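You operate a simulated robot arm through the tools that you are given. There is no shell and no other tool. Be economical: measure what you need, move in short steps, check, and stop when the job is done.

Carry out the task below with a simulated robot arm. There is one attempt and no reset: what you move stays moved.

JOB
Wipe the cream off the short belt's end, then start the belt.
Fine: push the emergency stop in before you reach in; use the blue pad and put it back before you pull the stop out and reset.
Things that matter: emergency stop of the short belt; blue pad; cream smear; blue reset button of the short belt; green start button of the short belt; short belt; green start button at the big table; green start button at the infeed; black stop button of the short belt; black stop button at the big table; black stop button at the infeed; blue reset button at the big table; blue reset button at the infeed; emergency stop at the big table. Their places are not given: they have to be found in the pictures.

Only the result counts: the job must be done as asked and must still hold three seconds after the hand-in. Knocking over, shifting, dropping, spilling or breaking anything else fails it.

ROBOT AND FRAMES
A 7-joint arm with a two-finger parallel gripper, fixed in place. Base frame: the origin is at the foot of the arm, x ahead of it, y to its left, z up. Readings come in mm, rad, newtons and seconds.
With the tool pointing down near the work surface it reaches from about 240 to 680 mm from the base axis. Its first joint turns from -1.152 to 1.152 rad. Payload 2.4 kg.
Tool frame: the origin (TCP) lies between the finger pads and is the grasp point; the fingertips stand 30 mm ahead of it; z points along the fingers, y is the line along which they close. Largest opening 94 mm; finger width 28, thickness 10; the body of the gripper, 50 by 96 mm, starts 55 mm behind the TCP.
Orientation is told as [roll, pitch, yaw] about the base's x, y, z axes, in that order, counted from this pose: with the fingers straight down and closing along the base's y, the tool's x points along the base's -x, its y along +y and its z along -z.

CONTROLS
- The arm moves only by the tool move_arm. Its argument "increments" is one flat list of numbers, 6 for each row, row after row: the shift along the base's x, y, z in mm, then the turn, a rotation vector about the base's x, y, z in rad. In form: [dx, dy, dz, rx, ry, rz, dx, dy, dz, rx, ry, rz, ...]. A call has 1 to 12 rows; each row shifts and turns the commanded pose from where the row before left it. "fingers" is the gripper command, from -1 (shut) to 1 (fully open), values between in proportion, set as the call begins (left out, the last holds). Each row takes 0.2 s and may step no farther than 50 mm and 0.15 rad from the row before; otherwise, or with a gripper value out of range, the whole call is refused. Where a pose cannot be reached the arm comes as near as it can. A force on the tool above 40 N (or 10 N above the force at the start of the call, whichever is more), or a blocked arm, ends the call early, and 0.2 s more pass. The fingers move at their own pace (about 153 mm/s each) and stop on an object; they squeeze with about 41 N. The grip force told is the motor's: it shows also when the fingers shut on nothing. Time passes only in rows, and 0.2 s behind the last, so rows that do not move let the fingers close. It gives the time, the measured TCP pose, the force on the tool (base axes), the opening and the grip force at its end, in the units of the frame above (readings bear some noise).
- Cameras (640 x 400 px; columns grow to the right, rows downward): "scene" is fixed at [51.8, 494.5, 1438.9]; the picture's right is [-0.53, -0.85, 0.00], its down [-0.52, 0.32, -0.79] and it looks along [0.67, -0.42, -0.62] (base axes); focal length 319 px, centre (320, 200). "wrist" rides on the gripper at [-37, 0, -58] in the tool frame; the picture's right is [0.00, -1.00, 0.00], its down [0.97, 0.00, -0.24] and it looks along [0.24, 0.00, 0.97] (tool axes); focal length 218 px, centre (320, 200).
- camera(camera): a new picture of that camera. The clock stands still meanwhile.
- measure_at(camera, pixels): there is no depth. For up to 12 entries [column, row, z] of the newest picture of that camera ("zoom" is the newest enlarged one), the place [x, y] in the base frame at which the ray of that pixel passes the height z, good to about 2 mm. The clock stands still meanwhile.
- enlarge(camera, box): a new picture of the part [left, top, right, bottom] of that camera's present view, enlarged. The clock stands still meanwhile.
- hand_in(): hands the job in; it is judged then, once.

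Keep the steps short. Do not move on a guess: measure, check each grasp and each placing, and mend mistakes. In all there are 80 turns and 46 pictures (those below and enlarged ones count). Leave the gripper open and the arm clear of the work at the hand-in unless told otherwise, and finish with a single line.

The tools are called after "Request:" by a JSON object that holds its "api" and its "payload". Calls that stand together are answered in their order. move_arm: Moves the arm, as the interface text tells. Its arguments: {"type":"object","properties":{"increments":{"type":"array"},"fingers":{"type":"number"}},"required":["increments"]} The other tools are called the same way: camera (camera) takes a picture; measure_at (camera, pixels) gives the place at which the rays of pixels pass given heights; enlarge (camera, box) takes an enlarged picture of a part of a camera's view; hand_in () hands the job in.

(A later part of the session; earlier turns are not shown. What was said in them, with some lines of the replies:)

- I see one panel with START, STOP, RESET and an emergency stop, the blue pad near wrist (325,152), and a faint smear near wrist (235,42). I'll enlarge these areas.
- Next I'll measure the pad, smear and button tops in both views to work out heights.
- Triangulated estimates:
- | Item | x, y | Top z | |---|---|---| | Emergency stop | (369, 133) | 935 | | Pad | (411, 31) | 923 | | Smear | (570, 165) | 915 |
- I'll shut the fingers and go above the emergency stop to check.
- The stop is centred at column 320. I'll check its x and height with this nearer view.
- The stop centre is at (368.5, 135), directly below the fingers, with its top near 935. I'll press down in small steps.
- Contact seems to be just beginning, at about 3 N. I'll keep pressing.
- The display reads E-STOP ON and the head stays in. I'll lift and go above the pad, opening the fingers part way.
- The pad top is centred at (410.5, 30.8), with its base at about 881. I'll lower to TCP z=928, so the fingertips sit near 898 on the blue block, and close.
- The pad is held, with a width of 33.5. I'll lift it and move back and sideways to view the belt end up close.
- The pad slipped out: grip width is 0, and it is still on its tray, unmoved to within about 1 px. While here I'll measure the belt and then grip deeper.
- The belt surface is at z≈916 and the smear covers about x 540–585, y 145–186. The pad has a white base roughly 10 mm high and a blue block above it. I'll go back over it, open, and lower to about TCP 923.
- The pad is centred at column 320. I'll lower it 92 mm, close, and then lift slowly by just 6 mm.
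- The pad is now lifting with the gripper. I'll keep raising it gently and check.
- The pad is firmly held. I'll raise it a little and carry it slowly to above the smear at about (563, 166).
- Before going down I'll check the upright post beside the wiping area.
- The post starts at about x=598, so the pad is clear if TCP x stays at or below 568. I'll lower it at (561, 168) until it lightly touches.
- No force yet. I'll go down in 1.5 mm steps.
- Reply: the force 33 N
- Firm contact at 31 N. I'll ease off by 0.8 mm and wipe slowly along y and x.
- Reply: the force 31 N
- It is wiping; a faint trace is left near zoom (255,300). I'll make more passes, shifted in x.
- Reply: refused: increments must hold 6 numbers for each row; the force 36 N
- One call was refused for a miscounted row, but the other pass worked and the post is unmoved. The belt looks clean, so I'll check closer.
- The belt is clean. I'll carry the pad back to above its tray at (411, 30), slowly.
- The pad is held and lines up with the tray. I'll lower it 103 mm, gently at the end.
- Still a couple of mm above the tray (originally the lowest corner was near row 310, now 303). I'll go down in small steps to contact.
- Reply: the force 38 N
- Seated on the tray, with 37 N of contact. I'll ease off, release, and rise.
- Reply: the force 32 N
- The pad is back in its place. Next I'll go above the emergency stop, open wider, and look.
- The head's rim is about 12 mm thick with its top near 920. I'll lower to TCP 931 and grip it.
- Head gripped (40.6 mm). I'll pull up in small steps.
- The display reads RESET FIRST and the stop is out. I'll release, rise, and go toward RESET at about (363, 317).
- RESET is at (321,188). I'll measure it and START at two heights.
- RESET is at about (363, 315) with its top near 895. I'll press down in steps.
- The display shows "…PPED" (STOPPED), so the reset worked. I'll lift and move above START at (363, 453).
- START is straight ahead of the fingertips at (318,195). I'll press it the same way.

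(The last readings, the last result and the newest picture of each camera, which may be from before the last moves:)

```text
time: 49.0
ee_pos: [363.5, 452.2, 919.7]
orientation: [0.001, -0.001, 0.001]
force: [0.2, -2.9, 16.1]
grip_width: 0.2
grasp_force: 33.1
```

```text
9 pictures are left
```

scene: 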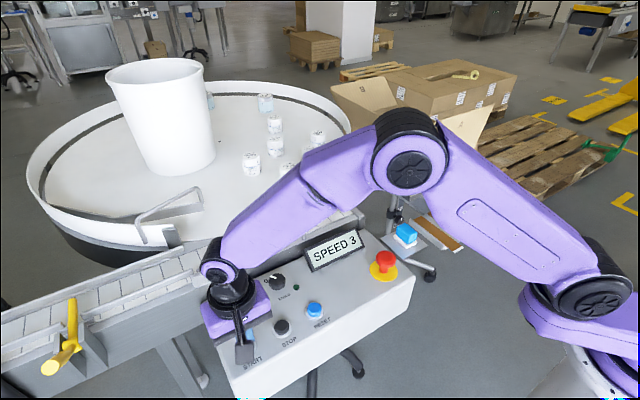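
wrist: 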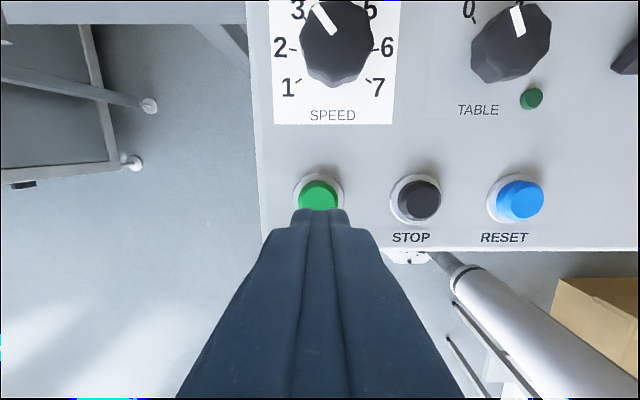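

The display reads SPEED 3, so the belt is running. I'll lift clear, open the gripper, and do a last check.

Request:
{"api": "move_arm", "payload": {"increments": [0, 0, 20, 0, 0, 0, 0, 0, 40, 0, 0, 0, 0, 0, 40, 0, 0, 0, 0, 0, 40, 0, 0, 0, 0, 0, 40, 0, 0, 0, 0, 0, 40, 0, 0, 0]}}

Request:
{"api": "move_arm", "payload": {"increments": [0, -40, 0, 0, 0, 0, 0, -40, 0, 0, 0, 0, 0, -40, 0, 0, 0, 0, 0, -40, 0, 0, 0, 0, 0, -40, 0, 0, 0, 0, 0, -40, 0, 0, 0, 0, 0, -40, 0, 0, 0, 0, 0, -40, 0, 0, 0, 0, 0, 0, 0, 0, 0, 0], "fingers": 1}}

Request:
{"api": "camera", "payload": {"camera": "scene"}}

Request:
{"api": "camera", "payload": {"camera": "wrist"}}

```text
time: 50.4
ee_pos: [362.7, 454.6, 1138.6]
orientation: [0.0, 0.001, 0.001]
force: [0.3, 0.2, -0.2]
grip_width: 0.0
grasp_force: 32.8
```

```text
time: 52.4
ee_pos: [363.1, 133.7, 1137.7]
orientation: [0.0, -0.001, -0.001]
force: [0.0, -0.5, 0.1]
grip_width: 94.3
grasp_force: 0.0
```

```text
8 pictures are left
```

scene: 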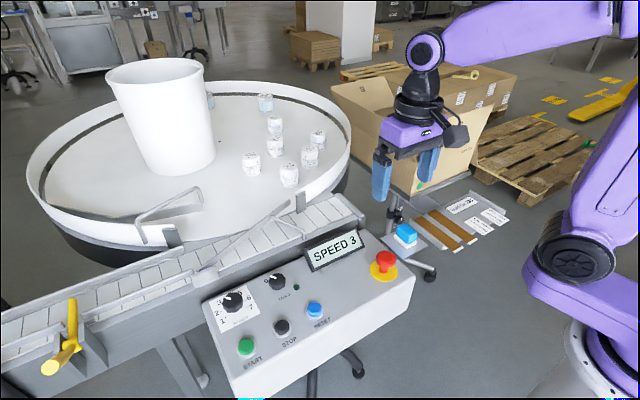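

```text
7 pictures are left
```

wrist: 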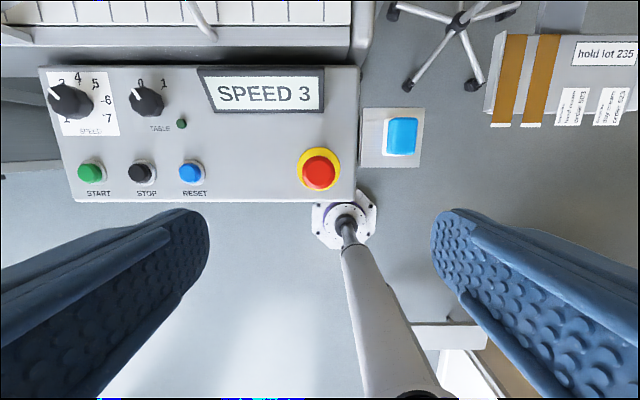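

The belt is clean and running, the pad is on its tray, the stop is out, and the arm is clear with the gripper open. I'm handing in.

Request:
{"api": "hand_in", "payload": {}}

```text
The job is handed in.
```

The cream is wiped off the short belt's end, the blue pad is back on its tray, the emergency stop is pulled out and reset, and the belt is running (display: SPEED 3).
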